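You operate a simulated robot arm through the tools that you are given. There is no shell and no other tool. Be economical: measure what you need, move in short steps, check, and stop when the job is done.

The job below is to be done with a simulated two-armed robot. You get a single attempt, and the scene is never put back.

TASK
Pick up the red-ringed cup with one hand, pass it to the other hand and put it on the clear end of the mould bench. Set down upright: red-ringed cup.

Only the result counts: the job must be done as asked and must still hold three seconds after the hand-in. Knocking over, shifting, dropping, spilling or breaking anything else fails it.

THE ROBOT
Two 7-joint arms with four-finger grippers on one trunk, on a base that drives. Base frame: it is fixed to the floor where the robot stands at the start and does not move with it; the origin is under the middle of the robot, x ahead of it, y to its left, z up; the surface under the hand at the start is at about z = 800. Lengths are in mm, angles in rad, forces in N, time in s.
The left shoulder is at the start at [40, 181, 1130], the right one opposite. With the tool pointing down near the work surface each hand reaches from about 320 to 840 mm from the robot's upright axis, wherever it stands, measured 20 degrees to its own side. Places, roughly: clear end of the mould bench [-1900, -4200, 800]; red-ringed cup (8x8x13 cm) [500, 0, 900]. Payload 3.67 kg a hand.
The tool frame of a hand sits at the grasp point between the pads (the TCP): z along the fingers, y along the line on which they close. The tips reach 28 mm beyond it. The gripper opens to 112 mm. The gripper's body begins 73 mm behind the TCP.
Orientation is told as [roll, pitch, yaw] about the base's x, y, z axes, in that order, counted from this pose: with the fingers straight down and closing along the base's y, the tool's x points along the base's -x, its y along +y and its z along -z.

THE INTERFACE
- The arms move only by the tool drive_tool. It takes "left_rows", "right_rows" or both (then of equal length, played together; a hand with none holds still); each is text: rows parted by semicolons, each of 6 numbers parted by spaces: the shift along the tool's x, y, z in units of 30 mm (1.0 is 30 mm), then the turn, a rotation vector about the tool's x, y, z in units of 4 degrees (1.0 is 4 degrees). In form: dx dy dz rx ry rz; .... A call has 1 to 10 rows; each row shifts and turns the commanded pose from where the row before left it, along the tool's axes as they then stand. "left_jaw" and "right_jaw" are, for a hand that has rows, the closure in counts, from 0 (fully open) to 255 (shut), set as the call begins (left out, the last holds). A call with a number of a shift or a turn outside -1 to 1 is refused whole. Rows are played at 5 a second. More than 50 mm and 0.15 rad between two rows, or a gripper value outside its range, and nothing of the call is played. Where a pose cannot be reached the arm comes as near as it can. A force on the tool above 40 N (or 10 N above the force at the start of the call, whichever is more), or a blocked arm, ends the call early, and 0.2 s more pass. Each finger halts on what it meets, pressing with about 36 N; the grip force reading is that of the motor and also rises with nothing between the fingers. The clock runs only during rows and for 0.2 s after the last one: add rows that do not move to give the fingers time. The reply holds the time, the measured pose of the TCP, the force on the tool along the base axes, the opening and the grip force, in the units named above and with some noise, with the torque about the TCP (base axes, N m) and any sound that the robot's microphone picked up.
- Cameras (640 x 400 px; columns grow to the right, rows downward): "scene" is now at [101.7, -6.7, 1348.8]; the picture's right is [-0.06, -1.00, 0.00], its down [-0.69, 0.04, -0.73] and it looks along [0.73, -0.04, -0.69] (base axes); focal length 296 px, centre (320, 200). "left" rides on the left gripper at [60, 18, -104] in its tool frame; the picture's right is [-0.29, 0.96, 0.00], its down [-0.80, -0.24, -0.55] and it looks along [-0.53, -0.16, 0.83] (tool axes); focal length 234 px, centre (320, 200). "right" rides on the right gripper at [60, -18, -104] in its tool frame; the picture's right is [0.29, 0.96, 0.00], its down [-0.80, 0.24, -0.55] and it looks along [-0.53, 0.16, 0.83] (tool axes); focal length 234 px, centre (320, 200). There is no depth. A picture from a camera that has moved, and an enlarged one, comes with that camera's place and axes in the base frame and with its lens.
- grab_frame(camera): a new picture of that camera. The clock stands still meanwhile.
- raise_lower(by): slides the trunk up (or, below 0, down) by that many mm; the arms and the scene camera ride with it, the base frame stays. It gives what a move gives, with no picture.
- roll_base(legs): drives the robot by 1 to 6 legs, each [ahead, left, turn to the left] in mm, mm and rad, along the robot's own axes; the way and the turn of a leg run together, so that a leg with both is an arc; at most 1500 mm and 3.142 rad a leg. The arms and the cameras ride along, it lands a little off, and it stops where it bumps. It gives what a move gives.
- aim_head(pan, tilt): turns the head with the scene camera to pan (to the left, within 1.501 rad either way) and tilt (down, from -0.506 to 1.204), counted from straight ahead of the robot. It gives what a move gives.
- close_up(camera, box): a new picture of the part [left, top, right, bottom] of that camera's present view, enlarged. The clock stands still meanwhile.
- close_job(): hands the job in; it is judged then, once.

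Work in short steps. Places have to be worked out from the pictures, the camera data and where the tool is seen: move nearer, look again, correct. Check each grasp and each placing, and mend what went wrong. You have 120 turns and 108 pictures in all, those below and enlarged ones among them. Open the grippers and draw the arms clear of the work before you hand the job in, unless the task says otherwise; then end with one line.

The tools are called after "Call:" as name(argument=value, ...) on one line, values as JSON. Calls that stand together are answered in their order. drive_tool: Moves the arms, as the interface text tells. Its arguments: {"type":"object","properties":{"left_rows":{"type":"string"},"left_jaw":{"type":"number"},"right_rows":{"type":"string"},"right_jaw":{"type":"number"}},"required":[]} The other tools are called the same way: raise_lower (by) slides the trunk up or down; roll_base (legs) drives the base; aim_head (pan, tilt) turns the head that bears the scene camera; grab_frame (camera) takes a picture; close_up (camera, box) takes an enlarged picture of a part of a camera's view; close_job () hands the job in.

At the start:

```text
t: 0.0
left_tcp_pos: [509.2, 182.4, 1074.9]
left_tool_rot: [0.001, 0.002, 0.0]
left_ft_force: [-0.5, 0.5, -0.4]
left_moment: [-0.02, -0.01, -0.04]
left_finger_gap: 112.3
left_gripper_force: 0.0
right_tcp_pos: [546.2, -209.4, 1068.3]
right_tool_rot: [-0.001, -0.002, 0.0]
right_ft_force: [-0.3, -0.1, 0.7]
right_moment: [0.02, -0.04, -0.02]
right_finger_gap: 112.3
right_gripper_force: 0.0
trunk travel left (down, up): [-250.0, 264.0]
robot x, y, heading: [3.8, -1.1, -0.001]
head pan, tilt: [-0.061, 0.756]
```

scene: 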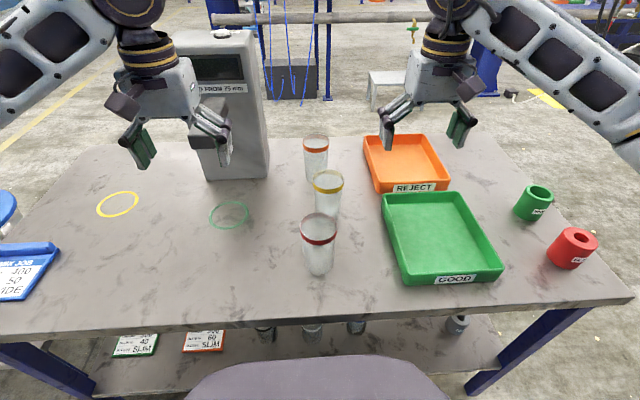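
right: 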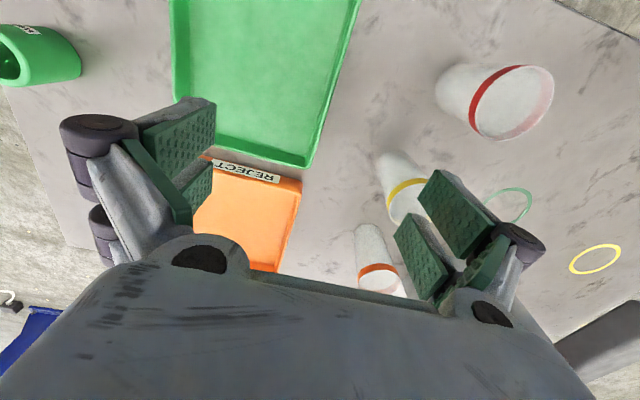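
left: 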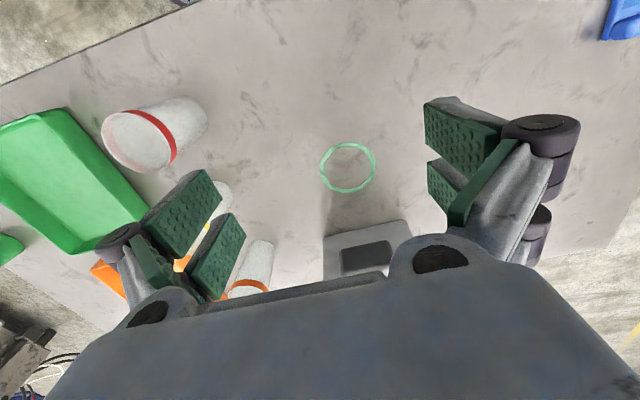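

The red-ringed cup looks to stand near (470, -26), with its rim about 930 high. I'll zoom in to check this and see whether it holds anything.

Call:
close_up(camera="scene", box=[240, 120, 400, 300])

Call:
close_up(camera="left", box=[60, 60, 300, 320])

```text
2.22 times, centred on (320, 210) of scene
camera zoom: at [101.7, -6.7, 1348.8], right [-0.06, -1.0, 0.0], down [-0.69, 0.04, -0.73], along [0.73, -0.04, -0.69], focal length 659 px, centre (320, 178)
```

zoom: 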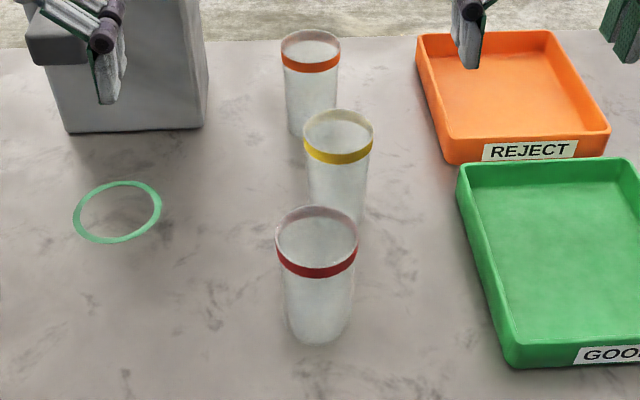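

```text
1.54 times, centred on (180, 190) of left
camera zoom: at [448.6, 201.3, 1179.4], right [0.29, 0.96, 0.0], down [0.8, -0.24, 0.55], along [0.53, -0.16, -0.83], focal length 360 px, centre (535, 215)
```

zoom: 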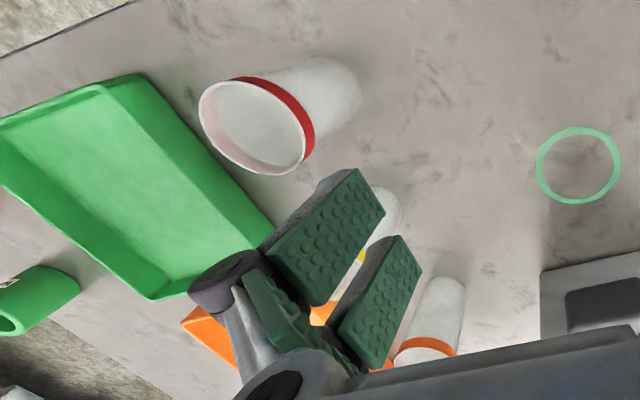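

The cup is empty. Both views together put its rim centre at about (474, -25, 925).

The left hand will grip it low from the left side, nearly horizontal with its camera above. The right hand can then take it from the top. I'll start turning the left hand in free air.

Call:
drive_tool(left_rows="0 0 0 .679 .679 -.97;0 0 0 .679 .679 -.97;0 0 0 .679 .679 -.97;0 0 0 .679 .679 -.97;0 0 0 .679 .679 -.97;0 0 0 .679 .679 -.97;0 0 0 .679 .679 -.97;0 0 0 .679 .679 -.97;0 0 0 .679 .679 -.97;0 0 0 .679 .679 -.97")

```text
t: 2.2
left_tcp_pos: [508.7, 183.2, 1075.4]
left_tool_rot: [-0.315, 0.589, 0.609]
left_ft_force: [0.0, -0.9, -0.2]
left_moment: [-0.01, -0.02, 0.03]
left_finger_gap: 111.7
left_gripper_force: 0.1
right_tcp_pos: [546.0, -209.0, 1069.0]
right_tool_rot: [-0.001, 0.002, 0.002]
right_ft_force: [-0.1, -0.3, -0.4]
right_moment: [0.0, 0.03, -0.02]
right_finger_gap: 112.1
right_gripper_force: 0.1
trunk travel left (down, up): [-250.0, 264.0]
robot x, y, heading: [1.7, -2.6, -0.001]
head pan, tilt: [-0.061, 0.756]
```

The position held and the turn is tracking, so I'll finish the rotation.

Call:
drive_tool(left_rows="0 0 0 .679 .679 -.97;0 0 0 .679 .679 -.97;0 0 0 .679 .679 -.97;0 0 0 .679 .679 -.97;0 0 0 .679 .679 -.97;0 0 0 .679 .679 -.97;0 0 0 .679 .679 -.97;0 0 0 .679 .679 -.97;0 0 0 .679 .679 -.97;0 0 0 .679 .679 -.97")

Call:
grab_frame(camera="scene")

Call:
grab_frame(camera="left")

```text
t: 4.4
left_tcp_pos: [507.5, 184.9, 1076.3]
left_tool_rot: [0.004, 1.227, 1.575]
left_ft_force: [-0.6, 0.4, 0.4]
left_moment: [-0.01, 0.0, 0.01]
left_finger_gap: 111.9
left_gripper_force: 0.1
right_tcp_pos: [545.0, -209.3, 1068.9]
right_tool_rot: [-0.001, 0.001, 0.0]
right_ft_force: [0.2, 0.3, -0.3]
right_moment: [-0.02, 0.02, 0.02]
right_finger_gap: 111.9
right_gripper_force: 0.0
trunk travel left (down, up): [-250.0, 264.0]
robot x, y, heading: [1.1, -1.5, 0.002]
head pan, tilt: [-0.061, 0.756]
```

```text
102 pictures are left
camera scene: at [101.3, -6.4, 1348.8], right [-0.06, -1.0, 0.0], down [-0.68, 0.04, -0.73], along [0.73, -0.04, -0.69], focal length 296 px, centre (320, 200)
```

scene: 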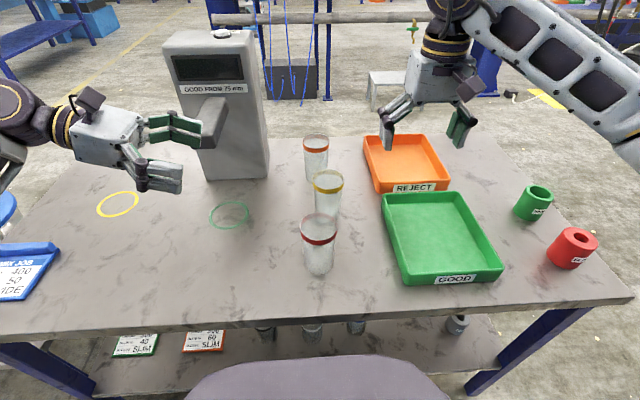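

```text
101 pictures are left
camera left: at [490.3, 261.0, 1167.7], right [-0.96, 0.1, -0.27], down [0.24, 0.79, -0.56], along [0.16, -0.6, -0.78], focal length 234 px, centre (320, 200)
```

left: 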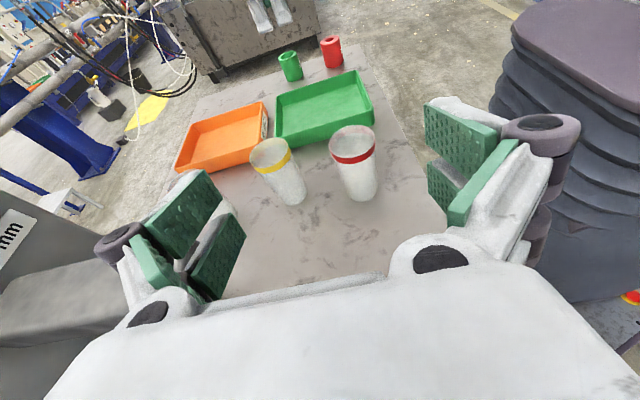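

The pose is good. I'll lower the hand to the left of the cup, shifting away from the gauge (-x) first, and stop partway to check the arm's clearance.

Call:
drive_tool(left_rows="0 .56 0 0 0 0;0 .56 0 0 0 0;-1 0 .7 0 0 0;-1 0 .7 0 0 0;-1 0 .7 0 0 0;-1 0 .7 0 0 0")

Call:
grab_frame(camera="scene")

Call:
grab_frame(camera="left")

```text
t: 5.8
left_tcp_pos: [475.3, 146.4, 933.9]
left_tool_rot: [0.002, 1.223, 1.575]
left_ft_force: [-0.2, 0.4, 0.0]
left_moment: [-0.01, -0.01, 0.02]
left_finger_gap: 111.9
left_gripper_force: 0.0
right_tcp_pos: [545.7, -208.2, 1069.2]
right_tool_rot: [0.0, 0.0, 0.0]
right_ft_force: [0.0, -0.6, -0.4]
right_moment: [0.01, -0.01, -0.02]
right_finger_gap: 112.1
right_gripper_force: 0.1
trunk travel left (down, up): [-250.0, 264.0]
robot x, y, heading: [-0.0, -1.3, 0.002]
head pan, tilt: [-0.061, 0.756]
```

```text
100 pictures are left
camera scene: at [102.0, -6.6, 1348.7], right [-0.06, -1.0, 0.0], down [-0.69, 0.04, -0.73], along [0.73, -0.04, -0.69], focal length 296 px, centre (320, 200)
```

scene: 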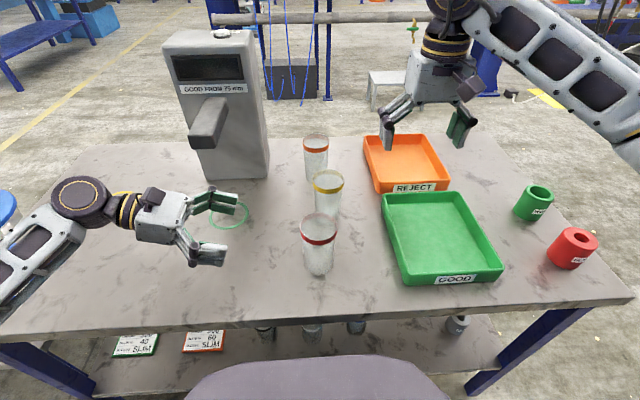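

```text
99 pictures are left
camera left: at [457.8, 223.2, 1026.1], right [-0.96, 0.1, -0.27], down [0.24, 0.79, -0.56], along [0.16, -0.6, -0.78], focal length 234 px, centre (320, 200)
```

left: 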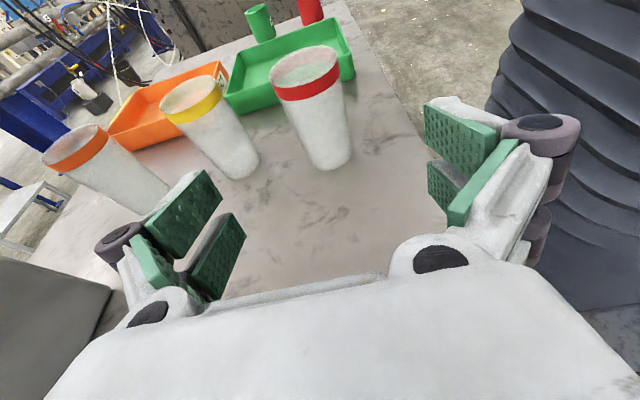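

The forearm runs quite low on the left. I'll turn the head to see how far it sits from the table before going lower.

Call:
aim_head(pan=0.7, tilt=0.9)

Call:
grab_frame(camera="scene")

```text
t: 6.9
left_tcp_pos: [474.7, 146.6, 934.8]
left_tool_rot: [0.003, 1.223, 1.573]
left_ft_force: [-0.1, 0.1, 0.2]
left_moment: [0.0, 0.0, 0.0]
left_finger_gap: 111.8
left_gripper_force: 0.0
right_tcp_pos: [546.4, -209.3, 1068.9]
right_tool_rot: [0.001, 0.001, 0.0]
right_ft_force: [-0.8, 0.3, 0.5]
right_moment: [-0.05, 0.0, 0.0]
right_finger_gap: 111.6
right_gripper_force: 0.1
trunk travel left (down, up): [-250.0, 264.0]
robot x, y, heading: [3.1, -1.1, 0.003]
head pan, tilt: [0.7, 0.901]
```

```text
98 pictures are left
camera scene: at [76.9, 47.0, 1337.3], right [0.64, -0.77, 0.0], down [-0.6, -0.5, -0.62], along [0.48, 0.4, -0.78], focal length 296 px, centre (320, 200)
```

scene: 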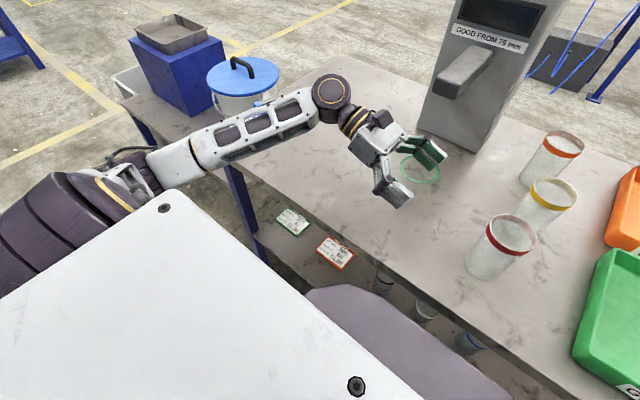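

The forearm sits at about z 1000 with nothing tall beneath it, so there is room. I'll move to the pre-grasp about (477, 78, 847).

Call:
drive_tool(left_rows="-.49 -.02 .786 0 0 0;-.49 -.02 .786 0 0 0;-.49 -.02 .786 0 0 0;-.49 -.02 .786 0 0 0")

Call:
grab_frame(camera="left")

Call:
aim_head(pan=0.2, tilt=0.9)

Call:
grab_frame(camera="scene")

```text
t: 7.9
left_tcp_pos: [478.1, 75.1, 845.9]
left_tool_rot: [0.002, 1.224, 1.575]
left_ft_force: [-0.1, 0.2, 0.1]
left_moment: [0.01, -0.02, 0.0]
left_finger_gap: 111.8
left_gripper_force: 0.0
right_tcp_pos: [545.5, -210.2, 1068.9]
right_tool_rot: [0.0, 0.001, 0.0]
right_ft_force: [0.3, 0.3, 0.6]
right_moment: [0.0, 0.01, -0.01]
right_finger_gap: 112.0
right_gripper_force: 0.0
trunk travel left (down, up): [-250.0, 264.0]
robot x, y, heading: [-1.3, 0.4, -0.002]
head pan, tilt: [0.7, 0.901]
```

```text
97 pictures are left
camera left: at [460.8, 152.5, 938.5], right [-0.96, 0.1, -0.27], down [0.24, 0.79, -0.56], along [0.16, -0.6, -0.78], focal length 234 px, centre (320, 200)
```

left: 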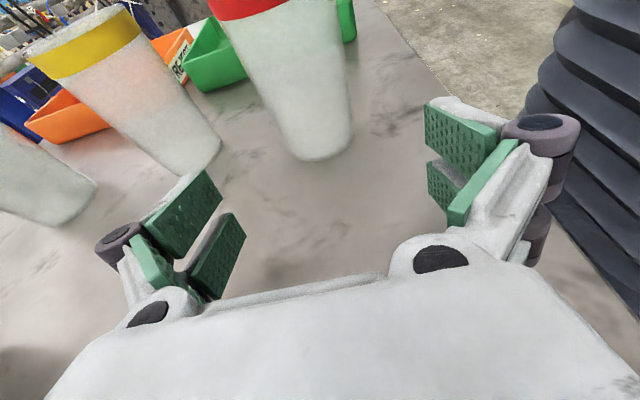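

```text
t: 8.8
left_tcp_pos: [478.3, 76.7, 846.7]
left_tool_rot: [0.003, 1.225, 1.573]
left_ft_force: [0.1, -0.7, 0.8]
left_moment: [0.02, -0.02, -0.01]
left_finger_gap: 112.2
left_gripper_force: 0.0
right_tcp_pos: [545.6, -209.9, 1068.7]
right_tool_rot: [0.0, 0.0, 0.0]
right_ft_force: [1.0, 0.3, 0.6]
right_moment: [-0.02, -0.01, 0.04]
right_finger_gap: 112.1
right_gripper_force: 0.1
trunk travel left (down, up): [-250.0, 264.0]
robot x, y, heading: [-0.8, 0.1, 0.003]
head pan, tilt: [0.201, 0.901]
```

```text
96 pictures are left
camera scene: at [93.2, 13.5, 1337.3], right [0.2, -0.98, 0.0], down [-0.77, -0.16, -0.62], along [0.61, 0.12, -0.78], focal length 296 px, centre (320, 200)
```

scene: 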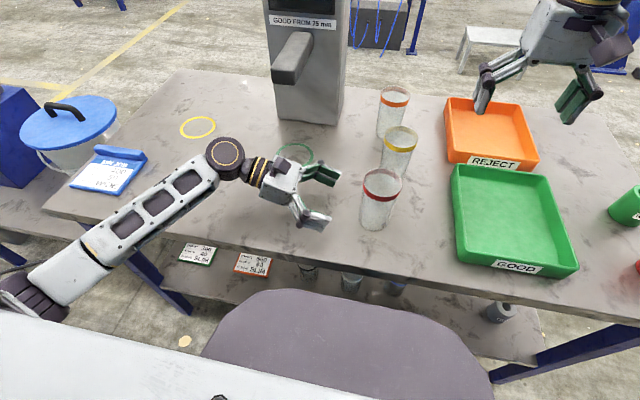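

The cup sits on the hand's approach line, near x 480, y -24. I'll narrow the jaw slightly to keep clear of the yellow cup, then advance level.

Call:
drive_tool(left_rows="0 0 0 0 0 0;.285 -.017 .783 0 0 0;.285 -.017 .783 0 0 0;.285 -.017 .783 0 0 0", left_jaw=35)

Call:
grab_frame(camera="left")

Call:
grab_frame(camera="scene")

```text
t: 9.8
left_tcp_pos: [478.5, 0.2, 845.7]
left_tool_rot: [0.004, 1.222, 1.574]
left_ft_force: [-0.5, -0.3, -0.9]
left_moment: [-0.03, 0.0, 0.02]
left_finger_gap: 96.5
left_gripper_force: 0.2
right_tcp_pos: [546.3, -210.3, 1067.9]
right_tool_rot: [0.001, -0.001, 0.001]
right_ft_force: [0.8, -0.3, 0.8]
right_moment: [-0.05, 0.02, 0.0]
right_finger_gap: 112.1
right_gripper_force: 0.0
trunk travel left (down, up): [-250.0, 264.0]
robot x, y, heading: [-2.9, 1.0, -0.001]
head pan, tilt: [0.201, 0.901]
```

```text
95 pictures are left
camera left: at [461.2, 77.6, 938.2], right [-0.96, 0.1, -0.27], down [0.24, 0.79, -0.56], along [0.16, -0.6, -0.78], focal length 234 px, centre (320, 200)
```

left: 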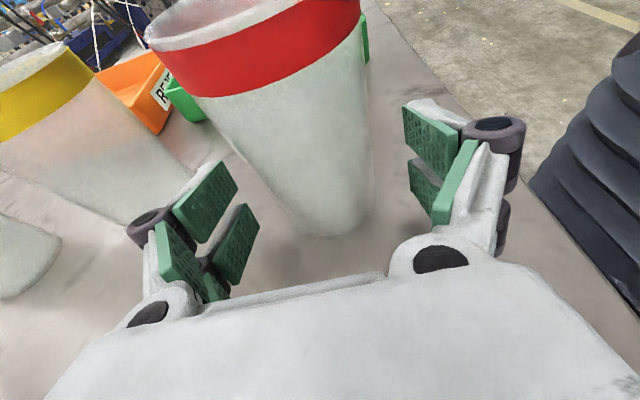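

```text
94 pictures are left
camera scene: at [93.4, 12.7, 1337.3], right [0.2, -0.98, 0.0], down [-0.77, -0.16, -0.62], along [0.61, 0.12, -0.78], focal length 296 px, centre (320, 200)
```

scene: 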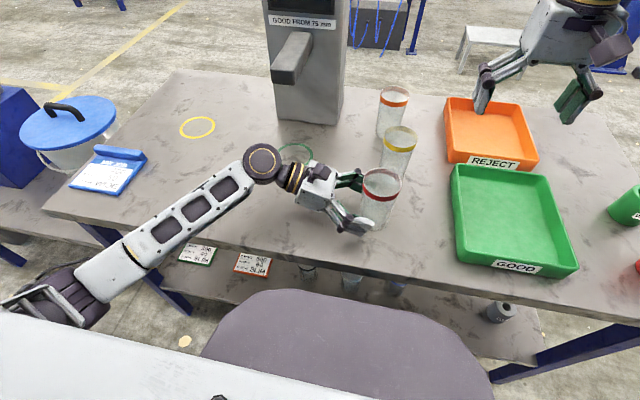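

The alignment is good, with the base centre at about (483, -24). I'll advance the last 25 mm, then close.

Call:
drive_tool(left_rows=".15 -.06 .4 0 0 0;.15 -.06 .4 0 0 0;0 0 0 0 0 0")

Call:
drive_tool(left_rows="0 0 0 0 0 0;0 0 0 0 0 0;0 0 0 0 0 0;0 0 0 0 0 0;0 0 0 0 0 0", left_jaw=150)

Call:
grab_frame(camera="left")

```text
t: 10.6
left_tcp_pos: [480.8, -24.9, 845.9]
left_tool_rot: [0.004, 1.224, 1.575]
left_ft_force: [1.3, -0.1, 0.3]
left_moment: [-0.02, 0.0, -0.01]
left_finger_gap: 96.6
left_gripper_force: 0.0
right_tcp_pos: [545.6, -209.6, 1068.4]
right_tool_rot: [-0.001, 0.001, 0.001]
right_ft_force: [-0.6, 0.3, -0.5]
right_moment: [0.02, -0.02, 0.0]
right_finger_gap: 112.0
right_gripper_force: 0.1
trunk travel left (down, up): [-250.0, 264.0]
robot x, y, heading: [-3.7, -0.0, 0.0]
head pan, tilt: [0.201, 0.901]
```

```text
t: 11.8
left_tcp_pos: [482.1, -24.6, 846.7]
left_tool_rot: [0.001, 1.223, 1.575]
left_ft_force: [-0.2, 0.3, 0.7]
left_moment: [-0.04, -0.02, 0.03]
left_finger_gap: 66.7
left_gripper_force: 35.7
right_tcp_pos: [546.8, -209.0, 1067.8]
right_tool_rot: [0.001, 0.0, 0.0]
right_ft_force: [0.2, -0.4, 0.7]
right_moment: [0.05, 0.0, -0.01]
right_finger_gap: 112.2
right_gripper_force: 0.0
trunk travel left (down, up): [-250.0, 264.0]
robot x, y, heading: [2.0, 0.3, 0.004]
head pan, tilt: [0.201, 0.901]
```

```text
93 pictures are left
camera left: at [463.4, 53.2, 938.4], right [-0.96, 0.1, -0.27], down [0.24, 0.79, -0.56], along [0.16, -0.6, -0.78], focal length 234 px, centre (320, 200)
```

left: 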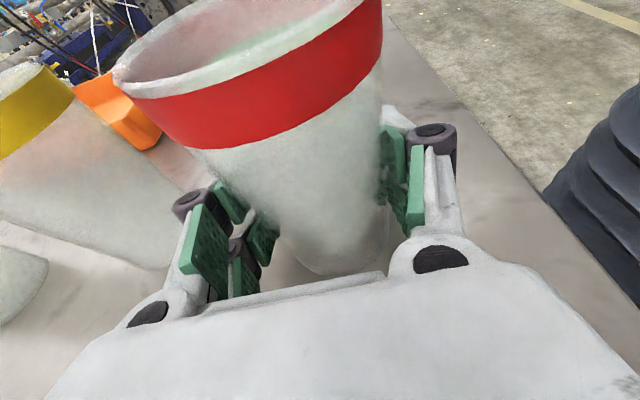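

The cup is gripped: gap 66.7 mm at 36 N. I'll lift it straight up by about 160 mm.

Call:
drive_tool(left_rows=".3 0 -.11 0 0 0;.84 0 -.305 0 0 0;.84 0 -.305 0 0 0;.84 0 -.305 0 0 0;.84 0 -.305 0 0 0;.84 0 -.305 0 0 0;.84 0 -.305 0 0 0;0 0 0 0 0 0")

Call:
aim_head(pan=0.0, tilt=0.7)

Call:
grab_frame(camera="scene")

Call:
grab_frame(camera="right")

```text
t: 13.6
left_tcp_pos: [480.6, -23.9, 1017.3]
left_tool_rot: [0.004, 1.223, 1.575]
left_ft_force: [-0.7, -0.6, -0.7]
left_moment: [-0.01, -0.02, 0.0]
left_finger_gap: 67.5
left_gripper_force: 36.0
right_tcp_pos: [545.9, -209.5, 1068.5]
right_tool_rot: [0.0, -0.001, 0.001]
right_ft_force: [-0.2, 0.7, -0.4]
right_moment: [0.02, 0.01, -0.01]
right_finger_gap: 111.9
right_gripper_force: 0.0
trunk travel left (down, up): [-250.0, 264.0]
robot x, y, heading: [-3.8, -0.9, -0.005]
head pan, tilt: [0.201, 0.901]
```

```text
t: 14.4
left_tcp_pos: [481.6, -24.6, 1018.7]
left_tool_rot: [0.003, 1.224, 1.574]
left_ft_force: [0.2, -1.5, -0.4]
left_moment: [0.03, -0.02, -0.01]
left_finger_gap: 67.3
left_gripper_force: 35.9
right_tcp_pos: [546.1, -210.4, 1068.4]
right_tool_rot: [-0.001, 0.0, 0.0]
right_ft_force: [0.4, 0.3, 0.0]
right_moment: [-0.02, 0.01, 0.02]
right_finger_gap: 112.0
right_gripper_force: 0.1
trunk travel left (down, up): [-250.0, 264.0]
robot x, y, heading: [3.3, -3.2, -0.003]
head pan, tilt: [0.0, 0.7]
```

```text
92 pictures are left
camera scene: at [104.1, -1.6, 1353.4], right [0.0, -1.0, 0.0], down [-0.64, 0.0, -0.76], along [0.76, 0.0, -0.64], focal length 296 px, centre (320, 200)
```

scene: 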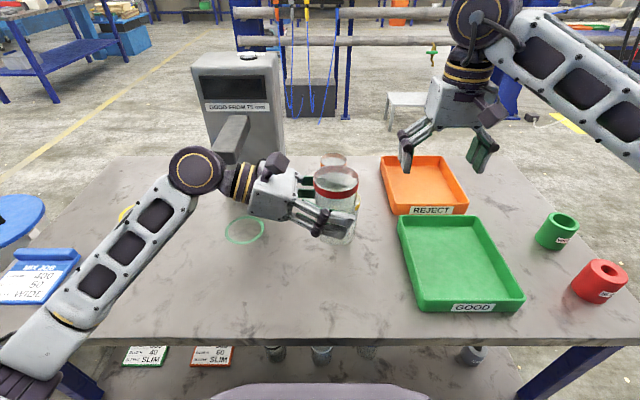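

```text
91 pictures are left
camera right: at [485.8, -227.6, 1171.0], right [-0.29, 0.96, 0.0], down [0.8, 0.24, 0.55], along [0.53, 0.16, -0.83], focal length 234 px, centre (320, 200)
```

right: 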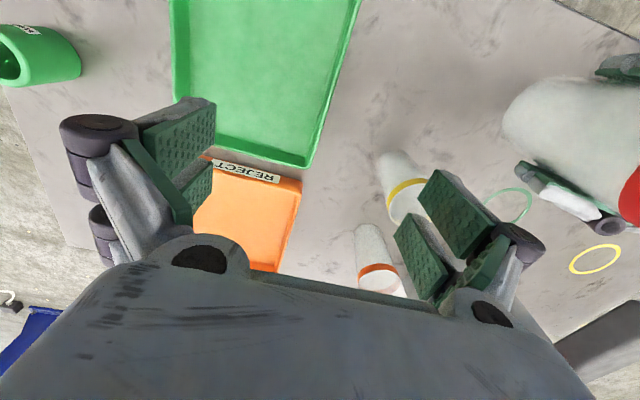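

The cup came up upright. Now I'll raise the right hand and yaw it +90° so that its fingers close along x, above the left hand's grip.

Call:
drive_tool(right_rows="0 0 -.4 0 0 -1;0 0 -.4 0 0 -1;0 0 -.4 0 0 -1;0 0 -.4 0 0 -1;0 0 -.4 0 0 -1;0 0 -.4 0 0 -1;0 0 -.4 0 0 -1;0 0 -.4 0 0 -1;0 0 0 0 0 -1;0 0 0 0 0 -1")

Call:
drive_tool(right_rows="0 0 0 0 0 -1;0 0 0 0 0 -1;0 0 0 0 0 -1;0 0 0 0 0 -1;0 0 0 0 0 -1;0 0 0 0 0 -1;0 0 0 0 0 -1;0 0 0 0 0 -1;0 0 0 0 0 -1;0 0 0 0 0 -1")

Call:
drive_tool(right_rows="0 0 0 0 0 -1;0 0 0 0 0 -1;0 0 0 0 0 -.5;0 0 0 0 0 0")

Call:
grab_frame(camera="scene")

Call:
grab_frame(camera="right")

```text
t: 16.6
left_tcp_pos: [481.8, -23.5, 1017.6]
left_tool_rot: [0.003, 1.224, 1.574]
left_ft_force: [0.4, 0.0, -0.3]
left_moment: [-0.01, -0.02, -0.02]
left_finger_gap: 67.1
left_gripper_force: 36.1
right_tcp_pos: [546.1, -210.2, 1164.0]
right_tool_rot: [-0.001, 0.0, 0.697]
right_ft_force: [-0.4, -0.7, -0.2]
right_moment: [0.02, 0.03, -0.02]
right_finger_gap: 112.2
right_gripper_force: 0.1
trunk travel left (down, up): [-250.0, 264.0]
robot x, y, heading: [2.1, -1.6, 0.001]
head pan, tilt: [0.0, 0.7]
```

```text
t: 18.8
left_tcp_pos: [480.7, -24.1, 1017.0]
left_tool_rot: [0.001, 1.225, 1.575]
left_ft_force: [0.1, -0.1, -1.0]
left_moment: [-0.02, -0.01, 0.0]
left_finger_gap: 67.5
left_gripper_force: 36.4
right_tcp_pos: [384.1, -86.7, 1132.0]
right_tool_rot: [-0.002, 0.002, 1.391]
right_ft_force: [-0.4, 0.1, -0.4]
right_moment: [-0.02, -0.03, 0.02]
right_finger_gap: 111.6
right_gripper_force: 0.1
right hand out of reach, approached as far as the arm can: row 2, 3, 4, 5, 6, 7, 8, 9, 10
trunk travel left (down, up): [-250.0, 264.0]
robot x, y, heading: [0.7, -3.1, -0.0]
head pan, tilt: [0.0, 0.7]
```

```text
t: 19.8
left_tcp_pos: [480.9, -24.8, 1015.8]
left_tool_rot: [0.003, 1.225, 1.574]
left_ft_force: [0.5, -0.8, -0.7]
left_moment: [0.01, 0.01, -0.02]
left_finger_gap: 67.2
left_gripper_force: 35.6
right_tcp_pos: [336.3, -59.6, 1123.8]
right_tool_rot: [0.001, 0.001, 1.57]
right_ft_force: [-0.2, -0.4, 0.1]
right_moment: [-0.03, 0.01, 0.0]
right_finger_gap: 112.2
right_gripper_force: 0.0
right hand out of reach, approached as far as the arm can: row 1, 2, 3
trunk travel left (down, up): [-250.0, 264.0]
robot x, y, heading: [-0.9, -3.2, -0.002]
head pan, tilt: [0.0, 0.7]
```

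```text
90 pictures are left
camera scene: at [104.1, -1.7, 1353.5], right [0.0, -1.0, 0.0], down [-0.64, 0.0, -0.76], along [0.76, 0.0, -0.64], focal length 296 px, centre (320, 200)
```

scene: 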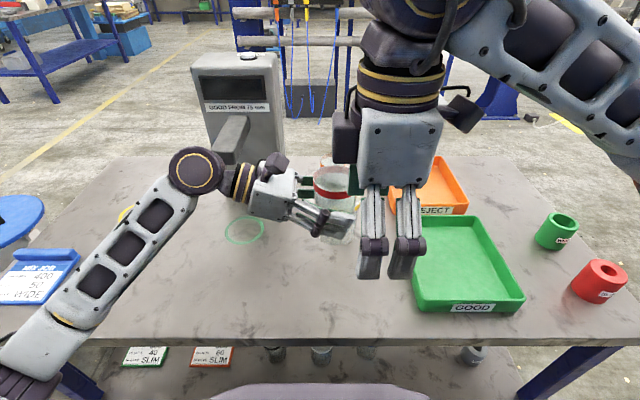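

```text
89 pictures are left
camera right: at [354.1, -119.9, 1227.1], right [-0.96, -0.29, 0.0], down [-0.24, 0.8, 0.55], along [-0.16, 0.53, -0.83], focal length 234 px, centre (320, 200)
```

right: 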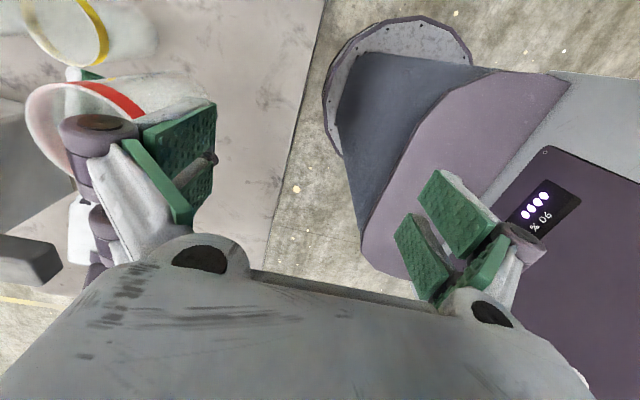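

At this spot the right wrist can't hold yaw +90. I'll back the right hand off and use the mirror of the left pose instead: tilted 45°, coming from the right side. First I'll unwind the yaw while moving away from the cup.

Call:
drive_tool(right_rows=".7 0 0 0 0 1;.7 0 0 0 0 1;.7 0 0 0 0 1")

```text
t: 20.6
left_tcp_pos: [480.7, -24.3, 1017.6]
left_tool_rot: [0.004, 1.221, 1.572]
left_ft_force: [-0.3, -1.0, -1.1]
left_moment: [0.05, 0.0, 0.01]
left_finger_gap: 67.0
left_gripper_force: 36.0
right_tcp_pos: [331.4, -122.0, 1125.1]
right_tool_rot: [-0.002, 0.0, 1.36]
right_ft_force: [0.3, -0.7, 0.0]
right_moment: [0.03, -0.02, -0.02]
right_finger_gap: 112.1
right_gripper_force: 0.1
trunk travel left (down, up): [-250.0, 264.0]
robot x, y, heading: [-1.3, 2.3, -0.003]
head pan, tilt: [0.0, 0.7]
```

The command restarts from the measured pose, so I can carry on from here. I'll unwind the yaw to 0 while drifting to the right and forward, away from the cup.

Call:
drive_tool(right_rows=".11 -.46 0 0 0 1;.11 -.46 0 0 0 1;.11 -.46 0 0 0 1;.11 -.46 0 0 0 1;.11 -.46 0 0 0 1;.11 -.46 0 0 0 1;.11 -.46 0 0 0 1;.11 -.46 0 0 0 1;.11 -.46 0 0 0 1;.11 -.46 0 0 0 1")

Call:
drive_tool(right_rows="-.1 0 0 0 0 1;-.1 0 0 0 0 1;-.1 0 0 0 0 1;-.1 0 0 0 0 1;-.1 0 0 0 0 1;-.1 0 0 0 0 1;-.1 0 0 0 0 1;-.1 0 0 0 0 1;-.1 0 0 0 0 1;0 0 0 0 0 .5")

```text
t: 22.8
left_tcp_pos: [481.1, -24.5, 1017.1]
left_tool_rot: [0.002, 1.224, 1.575]
left_ft_force: [0.3, 0.2, -0.5]
left_moment: [0.02, 0.0, 0.03]
left_finger_gap: 67.4
left_gripper_force: 36.1
right_tcp_pos: [433.3, -218.3, 1124.9]
right_tool_rot: [0.0, 0.0, 0.664]
right_ft_force: [0.4, 0.0, 0.5]
right_moment: [0.02, 0.0, -0.03]
right_finger_gap: 112.0
right_gripper_force: 0.0
trunk travel left (down, up): [-250.0, 264.0]
robot x, y, heading: [-1.8, 1.2, -0.004]
head pan, tilt: [0.0, 0.7]
```

```text
t: 25.0
left_tcp_pos: [481.1, -24.0, 1016.7]
left_tool_rot: [0.002, 1.223, 1.574]
left_ft_force: [0.6, 0.8, -1.4]
left_moment: [0.02, 0.01, 0.01]
left_finger_gap: 67.3
left_gripper_force: 35.6
right_tcp_pos: [457.9, -210.0, 1125.2]
right_tool_rot: [-0.002, 0.0, -0.002]
right_ft_force: [0.4, -0.6, -0.2]
right_moment: [-0.01, -0.01, 0.01]
right_finger_gap: 112.3
right_gripper_force: 0.0
trunk travel left (down, up): [-250.0, 264.0]
robot x, y, heading: [-0.6, 1.8, -0.002]
head pan, tilt: [0.0, 0.7]
```

The right hand is back at yaw 0 at (458, -210, 1125). Now I'll make the compound turn to the mirrored 45° tilted pose.

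Call:
drive_tool(right_rows="0 0 0 -.399 .399 .965;0 0 0 -.399 .399 .965;0 0 0 -.399 .399 .965;0 0 0 -.399 .399 .965;0 0 0 -.399 .399 .965;0 0 0 -.399 .399 .965;0 0 0 -.399 .399 .965;0 0 0 -.399 .399 .965;0 0 0 -.399 .399 .965;0 0 0 -.399 .399 .965")

Call:
drive_tool(right_rows="0 0 0 -.399 .399 .965;0 0 0 -.399 .399 .965;0 0 0 -.399 .399 .965;0 0 0 -.399 .399 .965;0 0 0 -.399 .399 .965;0 0 0 -.399 .399 .965;0 0 0 -.399 .399 .965;0 0 0 -.399 .399 .965;0 0 0 -.399 .399 .965;0 0 0 -.399 .399 .965")

Call:
drive_tool(right_rows="0 0 0 -.399 .399 .965;0 0 0 -.399 .399 .965;0 0 0 0 0 0")

Call:
grab_frame(camera="scene")

Call:
grab_frame(camera="right")

```text
t: 27.2
left_tcp_pos: [482.5, -24.8, 1017.3]
left_tool_rot: [0.002, 1.222, 1.575]
left_ft_force: [-0.1, 0.1, -0.1]
left_moment: [0.02, 0.01, -0.01]
left_finger_gap: 67.1
left_gripper_force: 36.4
right_tcp_pos: [458.5, -208.0, 1125.0]
right_tool_rot: [0.175, 0.348, -0.652]
right_ft_force: [0.5, -0.3, 0.3]
right_moment: [-0.02, -0.01, -0.04]
right_finger_gap: 111.9
right_gripper_force: 0.1
trunk travel left (down, up): [-250.0, 264.0]
robot x, y, heading: [-3.2, -0.3, -0.0]
head pan, tilt: [0.0, 0.7]
```

```text
t: 29.4
left_tcp_pos: [481.7, -24.2, 1017.4]
left_tool_rot: [0.002, 1.224, 1.574]
left_ft_force: [0.0, 1.0, 0.0]
left_moment: [0.0, 0.0, 0.0]
left_finger_gap: 67.5
left_gripper_force: 36.4
right_tcp_pos: [457.7, -209.0, 1126.2]
right_tool_rot: [0.07, 0.726, -1.389]
right_ft_force: [-0.1, 0.2, 0.3]
right_moment: [0.0, 0.01, 0.01]
right_finger_gap: 112.2
right_gripper_force: 0.1
trunk travel left (down, up): [-250.0, 264.0]
robot x, y, heading: [-2.2, 0.2, -0.003]
head pan, tilt: [0.0, 0.7]
```

```text
t: 30.2
left_tcp_pos: [480.5, -25.0, 1017.2]
left_tool_rot: [0.002, 1.223, 1.574]
left_ft_force: [1.0, -0.2, -0.9]
left_moment: [-0.02, 0.03, 0.04]
left_finger_gap: 67.3
left_gripper_force: 36.3
right_tcp_pos: [457.6, -207.4, 1125.4]
right_tool_rot: [0.0, 0.785, -1.572]
right_ft_force: [0.0, -0.1, -0.1]
right_moment: [-0.01, 0.0, -0.03]
right_finger_gap: 112.1
right_gripper_force: 0.0
trunk travel left (down, up): [-250.0, 264.0]
robot x, y, heading: [-0.9, 1.5, 0.003]
head pan, tilt: [0.0, 0.7]
```

```text
88 pictures are left
camera scene: at [104.3, -1.5, 1353.5], right [0.0, -1.0, 0.0], down [-0.64, 0.0, -0.76], along [0.76, 0.0, -0.64], focal length 296 px, centre (320, 200)
```

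scene: 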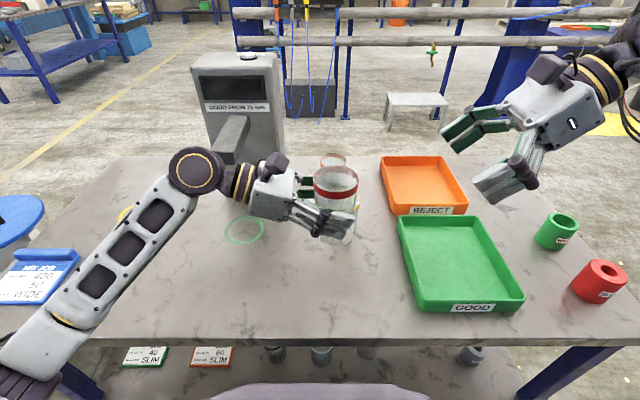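

```text
87 pictures are left
camera right: at [439.9, -239.6, 1239.5], right [0.96, 0.2, 0.2], down [0.24, -0.96, -0.17], along [0.16, 0.21, -0.96], focal length 234 px, centre (320, 200)
```

right: 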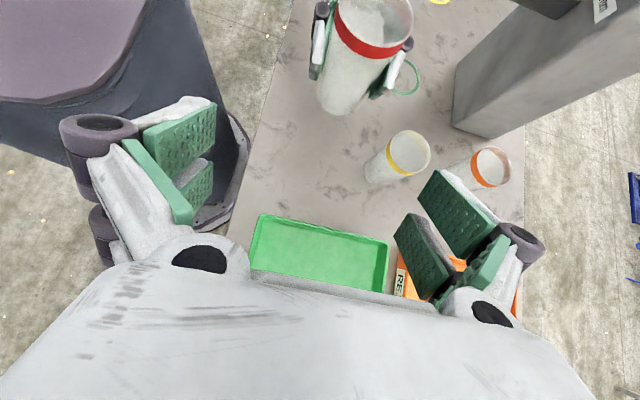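

The mirrored pose was reached. I'll move to a pre-grasp about 110 mm back along the tool axis, at (481, -103, 1150), and re-measure the rim height from there.

Call:
drive_tool(right_rows=".76 .195 .465 0 0 0;.76 .195 .465 0 0 0;.76 .195 .465 0 0 0;.76 .195 .465 0 0 0")

Call:
grab_frame(camera="scene")

Call:
grab_frame(camera="right")

Call:
grab_frame(camera="left")

```text
t: 31.2
left_tcp_pos: [481.6, -22.6, 1016.0]
left_tool_rot: [0.002, 1.223, 1.576]
left_ft_force: [0.4, -0.1, 0.1]
left_moment: [-0.06, -0.01, 0.01]
left_finger_gap: 67.4
left_gripper_force: 36.3
right_tcp_pos: [482.8, -103.1, 1150.3]
right_tool_rot: [0.001, 0.784, -1.572]
right_ft_force: [-0.1, 0.0, 0.5]
right_moment: [-0.01, 0.0, 0.02]
right_finger_gap: 111.9
right_gripper_force: 0.2
trunk travel left (down, up): [-250.0, 264.0]
robot x, y, heading: [0.9, -1.7, -0.002]
head pan, tilt: [0.0, 0.7]
```

```text
86 pictures are left
camera scene: at [104.6, -0.7, 1353.4], right [0.0, -1.0, 0.0], down [-0.64, 0.0, -0.76], along [0.76, 0.0, -0.64], focal length 296 px, centre (320, 200)
```

scene: 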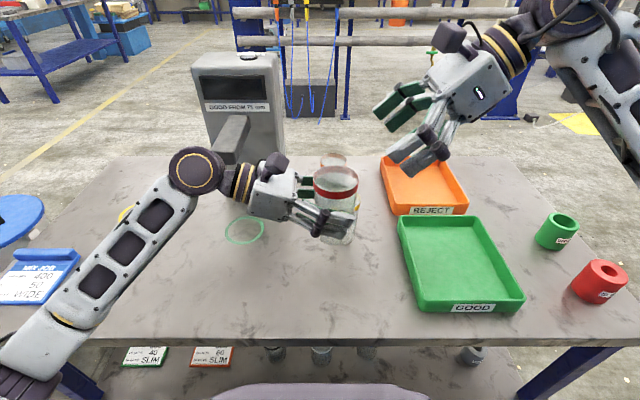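

```text
85 pictures are left
camera right: at [464.7, -135.1, 1264.5], right [0.96, 0.2, 0.2], down [0.24, -0.96, -0.17], along [0.16, 0.21, -0.96], focal length 234 px, centre (320, 200)
```

right: 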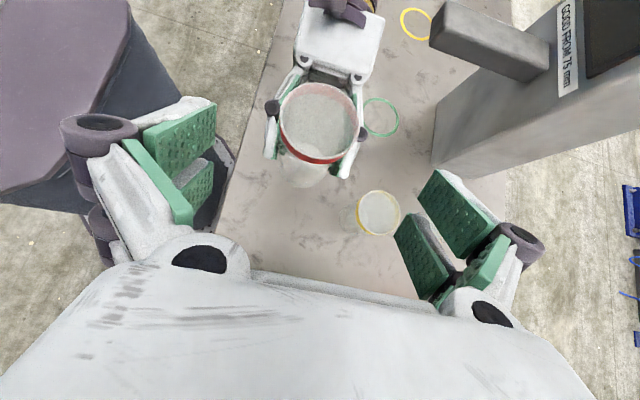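

```text
84 pictures are left
camera left: at [464.1, 54.1, 1109.1], right [-0.96, 0.1, -0.27], down [0.24, 0.79, -0.56], along [0.16, -0.6, -0.78], focal length 234 px, centre (320, 200)
```

left: 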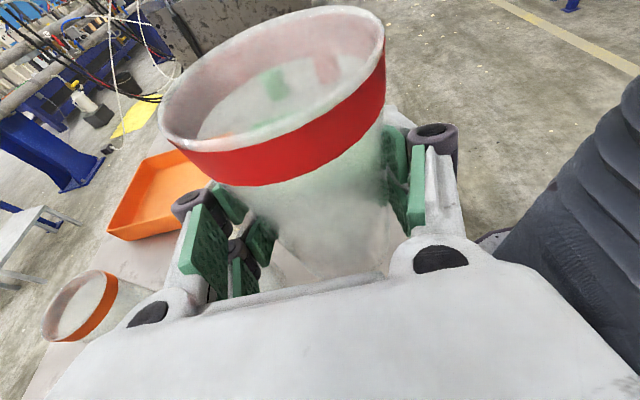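

The three views agree on a rim centre near (481, -24, 1075). I'll go in along the tool axis to about 25 mm short of the target and check.

Call:
drive_tool(right_rows="-.03 -.01 1 0 0 0;-.03 -.01 1 0 0 0;-.02 -.01 1 0 0 0;0 0 0 0 0 0")

Call:
grab_frame(camera="scene")

Call:
grab_frame(camera="right")

Call:
grab_frame(camera="left")

```text
t: 32.2
left_tcp_pos: [480.8, -24.8, 1017.2]
left_tool_rot: [0.002, 1.224, 1.575]
left_ft_force: [-0.3, -0.7, -1.0]
left_moment: [0.0, -0.01, -0.01]
left_finger_gap: 67.3
left_gripper_force: 35.9
right_tcp_pos: [480.1, -42.2, 1083.4]
right_tool_rot: [0.0, 0.785, -1.572]
right_ft_force: [-0.7, 0.2, 0.9]
right_moment: [0.0, 0.03, 0.01]
right_finger_gap: 112.0
right_gripper_force: 0.1
trunk travel left (down, up): [-250.0, 264.0]
robot x, y, heading: [3.0, 0.1, 0.003]
head pan, tilt: [0.0, 0.7]
```

```text
83 pictures are left
camera scene: at [103.9, -1.9, 1353.5], right [0.0, -1.0, 0.0], down [-0.64, 0.0, -0.76], along [0.76, 0.0, -0.64], focal length 296 px, centre (320, 200)
```

scene: 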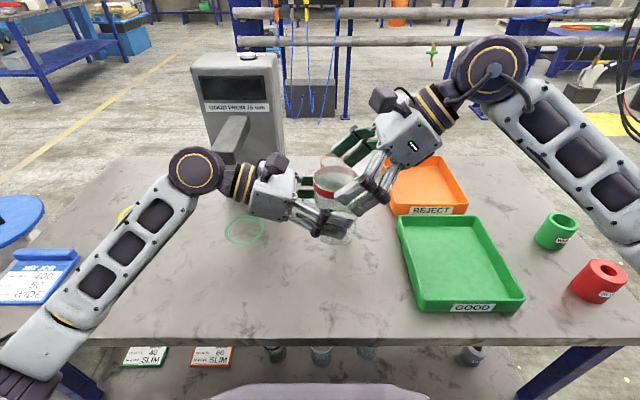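

```text
82 pictures are left
camera right: at [462.1, -74.6, 1197.5], right [0.96, 0.2, 0.2], down [0.24, -0.96, -0.17], along [0.16, 0.21, -0.96], focal length 234 px, centre (320, 200)
```

right: 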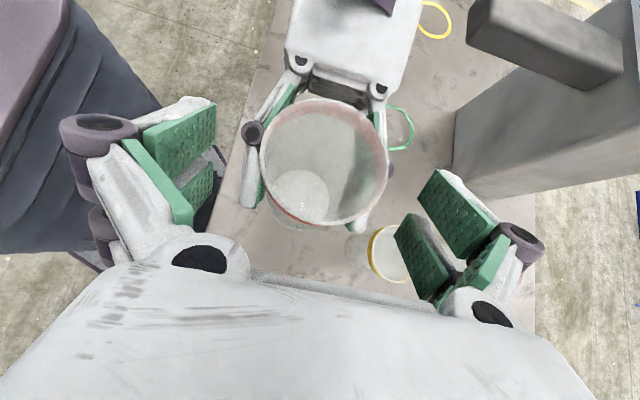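

```text
81 pictures are left
camera left: at [463.5, 53.1, 1109.4], right [-0.96, 0.1, -0.27], down [0.24, 0.79, -0.56], along [0.16, -0.6, -0.78], focal length 234 px, centre (320, 200)
```

left: 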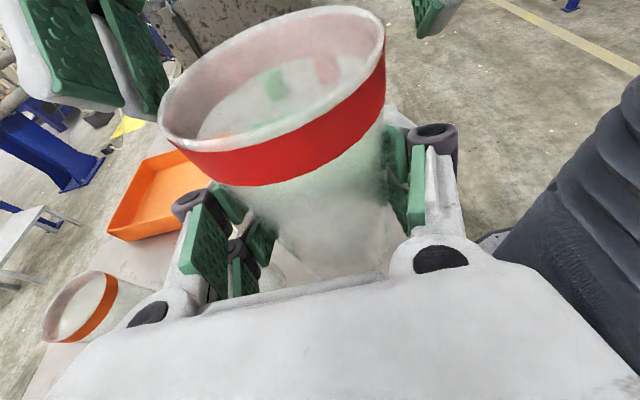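

The rim is about 76 mm wide with its centre near (480, -24, 1072). To clear the left fingers better I'll reduce the right tilt to 30°, then move in to (481, -24, 1067).

Call:
drive_tool(right_rows="0 0 0 0 .94 0;0 0 0 0 .94 0;0 0 0 0 .94 0;0 0 0 0 .93 0;-.055 .015 .26 0 0 0;-.055 .015 .26 0 0 0;-.055 .015 .26 0 0 0;0 0 0 0 0 0")

Call:
grab_frame(camera="right")

Call:
grab_frame(camera="left")

Call:
close_up(camera="scene", box=[240, 120, 440, 260])

```text
t: 34.0
left_tcp_pos: [480.7, -24.9, 1017.3]
left_tool_rot: [0.002, 1.224, 1.575]
left_ft_force: [0.7, 0.0, -1.0]
left_moment: [0.03, 0.01, -0.01]
left_finger_gap: 67.5
left_gripper_force: 36.2
right_tcp_pos: [482.5, -24.6, 1068.1]
right_tool_rot: [0.0, 1.048, -1.569]
right_ft_force: [0.4, -0.8, 0.6]
right_moment: [0.0, 0.01, 0.01]
right_finger_gap: 112.1
right_gripper_force: 0.1
trunk travel left (down, up): [-250.0, 264.0]
robot x, y, heading: [4.8, 0.9, 0.002]
head pan, tilt: [0.0, 0.7]
```

```text
80 pictures are left
camera right: at [464.2, -85.4, 1171.3], right [0.96, 0.14, 0.25], down [0.24, -0.88, -0.41], along [0.16, 0.46, -0.88], focal length 234 px, centre (320, 200)
```

right: 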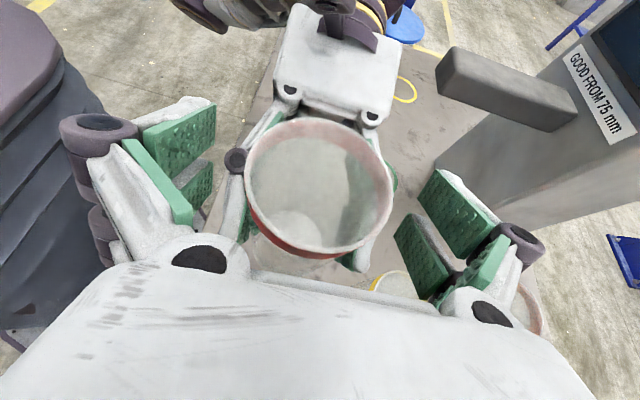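

```text
79 pictures are left
camera left: at [463.6, 53.2, 1109.3], right [-0.96, 0.1, -0.27], down [0.24, 0.79, -0.56], along [0.16, -0.6, -0.78], focal length 234 px, centre (320, 200)
```

left: 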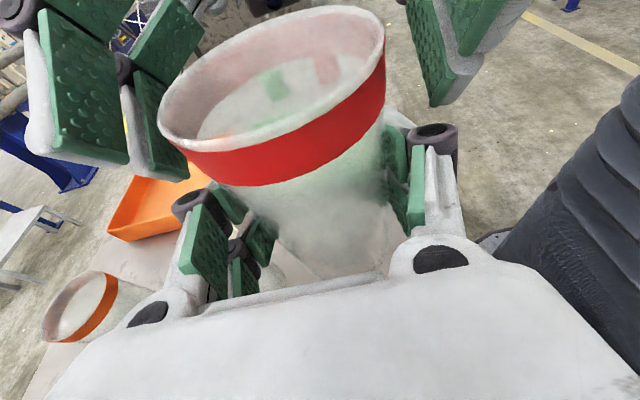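

```text
2.86 times, centred on (340, 190) of scene
camera zoom: at [104.0, -1.8, 1353.5], right [0.0, -1.0, 0.0], down [-0.64, 0.0, -0.76], along [0.76, 0.0, -0.64], focal length 847 px, centre (263, 229)
```

zoom: 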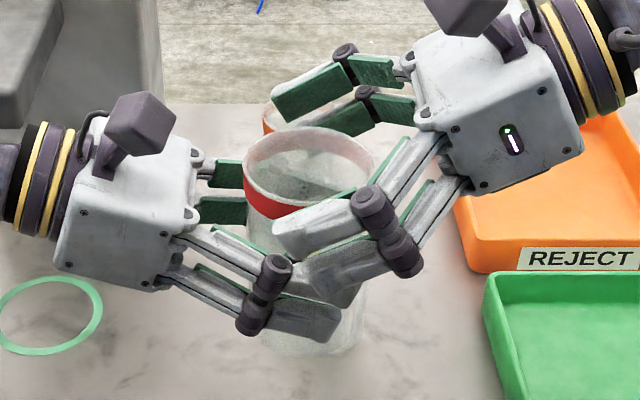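

Both sets of fingers straddle the cup. I'll close the right hand: a final gap of about 75 mm means it holds the cup, while a wider one would mean it met the left fingers.

Call:
drive_tool(right_rows="0 0 0 0 0 0;0 0 0 0 0 0;0 0 0 0 0 0;0 0 0 0 0 0;0 0 0 0 0 0", right_jaw=140)

Call:
close_up(camera="scene", box=[240, 120, 440, 260])

Call:
grab_frame(camera="left")

```text
t: 35.2
left_tcp_pos: [481.9, -23.5, 1016.9]
left_tool_rot: [0.002, 1.221, 1.576]
left_ft_force: [10.8, 16.4, -8.1]
left_moment: [-0.27, -0.52, -0.72]
left_finger_gap: 67.1
left_gripper_force: 35.7
right_tcp_pos: [481.5, -25.0, 1069.1]
right_tool_rot: [0.002, 1.047, -1.57]
right_ft_force: [-10.3, -16.7, 8.5]
right_moment: [-0.52, 1.02, 0.77]
right_finger_gap: 93.0
right_gripper_force: 35.9
trunk travel left (down, up): [-250.0, 264.0]
robot x, y, heading: [1.4, 4.0, 0.0]
head pan, tilt: [0.0, 0.7]
```

```text
2.86 times, centred on (340, 190) of scene
camera zoom: at [104.2, -1.6, 1353.5], right [0.0, -1.0, 0.0], down [-0.64, 0.0, -0.76], along [0.76, 0.0, -0.64], focal length 847 px, centre (263, 229)
```

zoom: 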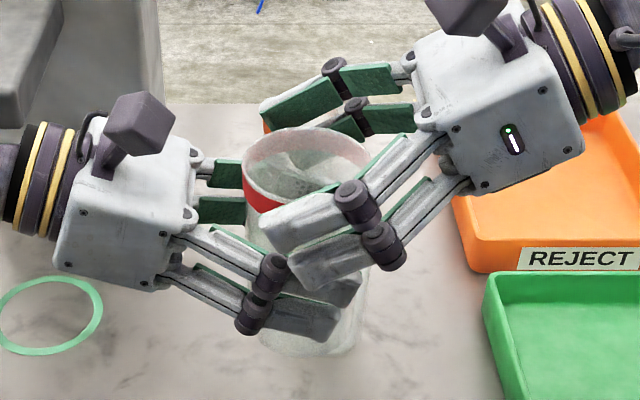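

```text
76 pictures are left
camera left: at [464.4, 53.9, 1108.8], right [-0.96, 0.1, -0.27], down [0.24, 0.79, -0.56], along [0.16, -0.6, -0.78], focal length 234 px, centre (320, 200)
```

left: 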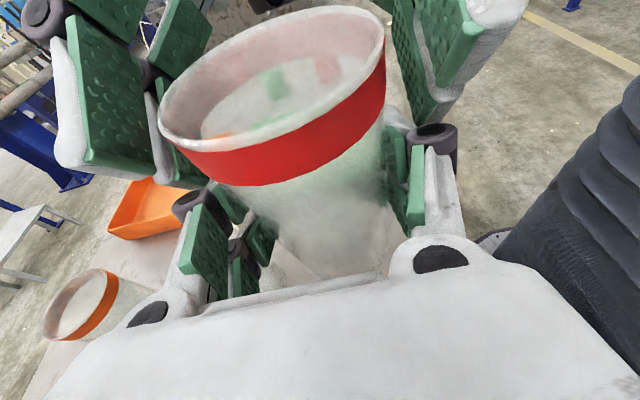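

The gap is 93 mm, so the fingers crossed: each finger is a double prong and wider than I assumed. I'll open the right hand and back it off. Then I'll regrip the cup lower and flatter with the left hand, and have the right take the rim from nearly straight above.

Call:
drive_tool(right_rows="0 0 0 0 0 0;0 0 0 0 0 0;0 0 0 0 0 0;.3 0 -1 0 0 0;.3 0 -1 0 0 0;.3 0 -1 0 0 0;.3 0 -1 0 0 0;.3 0 -1 0 0 0", right_jaw=0)

Call:
grab_frame(camera="left")

```text
t: 37.0
left_tcp_pos: [480.8, -24.2, 1017.6]
left_tool_rot: [0.003, 1.223, 1.576]
left_ft_force: [0.2, -0.3, -0.4]
left_moment: [-0.01, 0.0, 0.0]
left_finger_gap: 67.3
left_gripper_force: 35.7
right_tcp_pos: [482.5, -132.2, 1180.9]
right_tool_rot: [-0.001, 1.046, -1.571]
right_ft_force: [-0.5, 0.3, 0.3]
right_moment: [0.0, 0.0, 0.0]
right_finger_gap: 112.0
right_gripper_force: 0.0
trunk travel left (down, up): [-250.0, 264.0]
robot x, y, heading: [-1.2, 1.9, -0.0]
head pan, tilt: [0.0, 0.7]
```

```text
75 pictures are left
camera left: at [463.4, 53.1, 1109.4], right [-0.96, 0.1, -0.27], down [0.24, 0.79, -0.56], along [0.16, -0.6, -0.78], focal length 234 px, centre (320, 200)
```

left: 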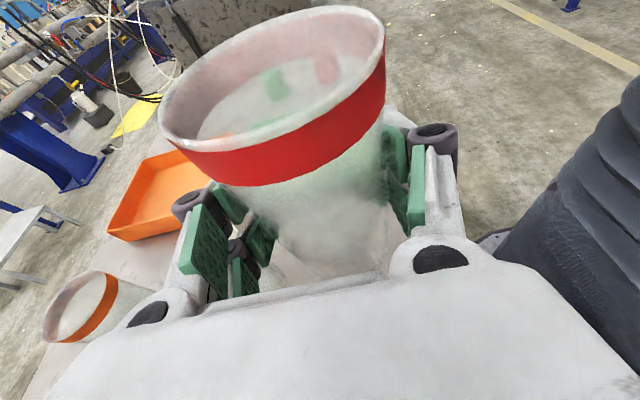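

The cup hasn't moved. I'll lower it to its old spot, stopping a few mm high, while tipping the right hand toward vertical.

Call:
drive_tool(left_rows="-.86 0 .313 0 0 0;-.86 0 .313 0 0 0;-.86 0 .313 0 0 0;-.86 0 .313 0 0 0;-.86 0 .313 0 0 0;-.86 0 .313 0 0 0;0 0 0 0 0 0", right_rows="0 0 0 0 -1 0;0 0 0 0 -1 0;0 0 0 0 -1 0;0 0 0 0 -1 0;0 0 0 0 -1 0;0 0 0 0 -1 0;0 0 0 0 -1 0")

Call:
drive_tool(right_rows="0 0 0 0 -1 0;0 0 0 0 -1 0;0 0 0 0 -1 0;0 0 0 0 -1 0;0 0 0 0 -1 0;0 0 0 0 -.5 0")

```text
t: 38.6
left_tcp_pos: [481.5, -24.9, 854.7]
left_tool_rot: [-0.007, 1.228, 1.564]
left_ft_force: [3.5, -2.0, 22.7]
left_moment: [-0.03, 0.1, -0.02]
left_finger_gap: 67.5
left_gripper_force: 35.7
right_tcp_pos: [481.3, -133.1, 1182.5]
right_tool_rot: [-0.001, 0.558, -1.574]
right_ft_force: [-0.3, -0.4, -0.5]
right_moment: [0.02, -0.01, 0.02]
right_finger_gap: 112.0
right_gripper_force: 0.0
trunk travel left (down, up): [-250.0, 264.0]
robot x, y, heading: [0.9, -0.2, -0.002]
head pan, tilt: [0.0, 0.7]
```

```text
t: 40.0
left_tcp_pos: [479.8, -24.6, 852.8]
left_tool_rot: [-0.002, 1.225, 1.572]
left_ft_force: [4.4, -1.7, 21.9]
left_moment: [0.01, 0.07, 0.02]
left_finger_gap: 67.0
left_gripper_force: 35.9
right_tcp_pos: [481.5, -131.4, 1183.5]
right_tool_rot: [0.001, 0.173, -1.569]
right_ft_force: [-0.7, -0.2, 0.1]
right_moment: [0.02, 0.0, 0.0]
right_finger_gap: 112.1
right_gripper_force: 0.0
trunk travel left (down, up): [-250.0, 264.0]
robot x, y, heading: [3.3, -0.9, 0.006]
head pan, tilt: [0.0, 0.7]
```

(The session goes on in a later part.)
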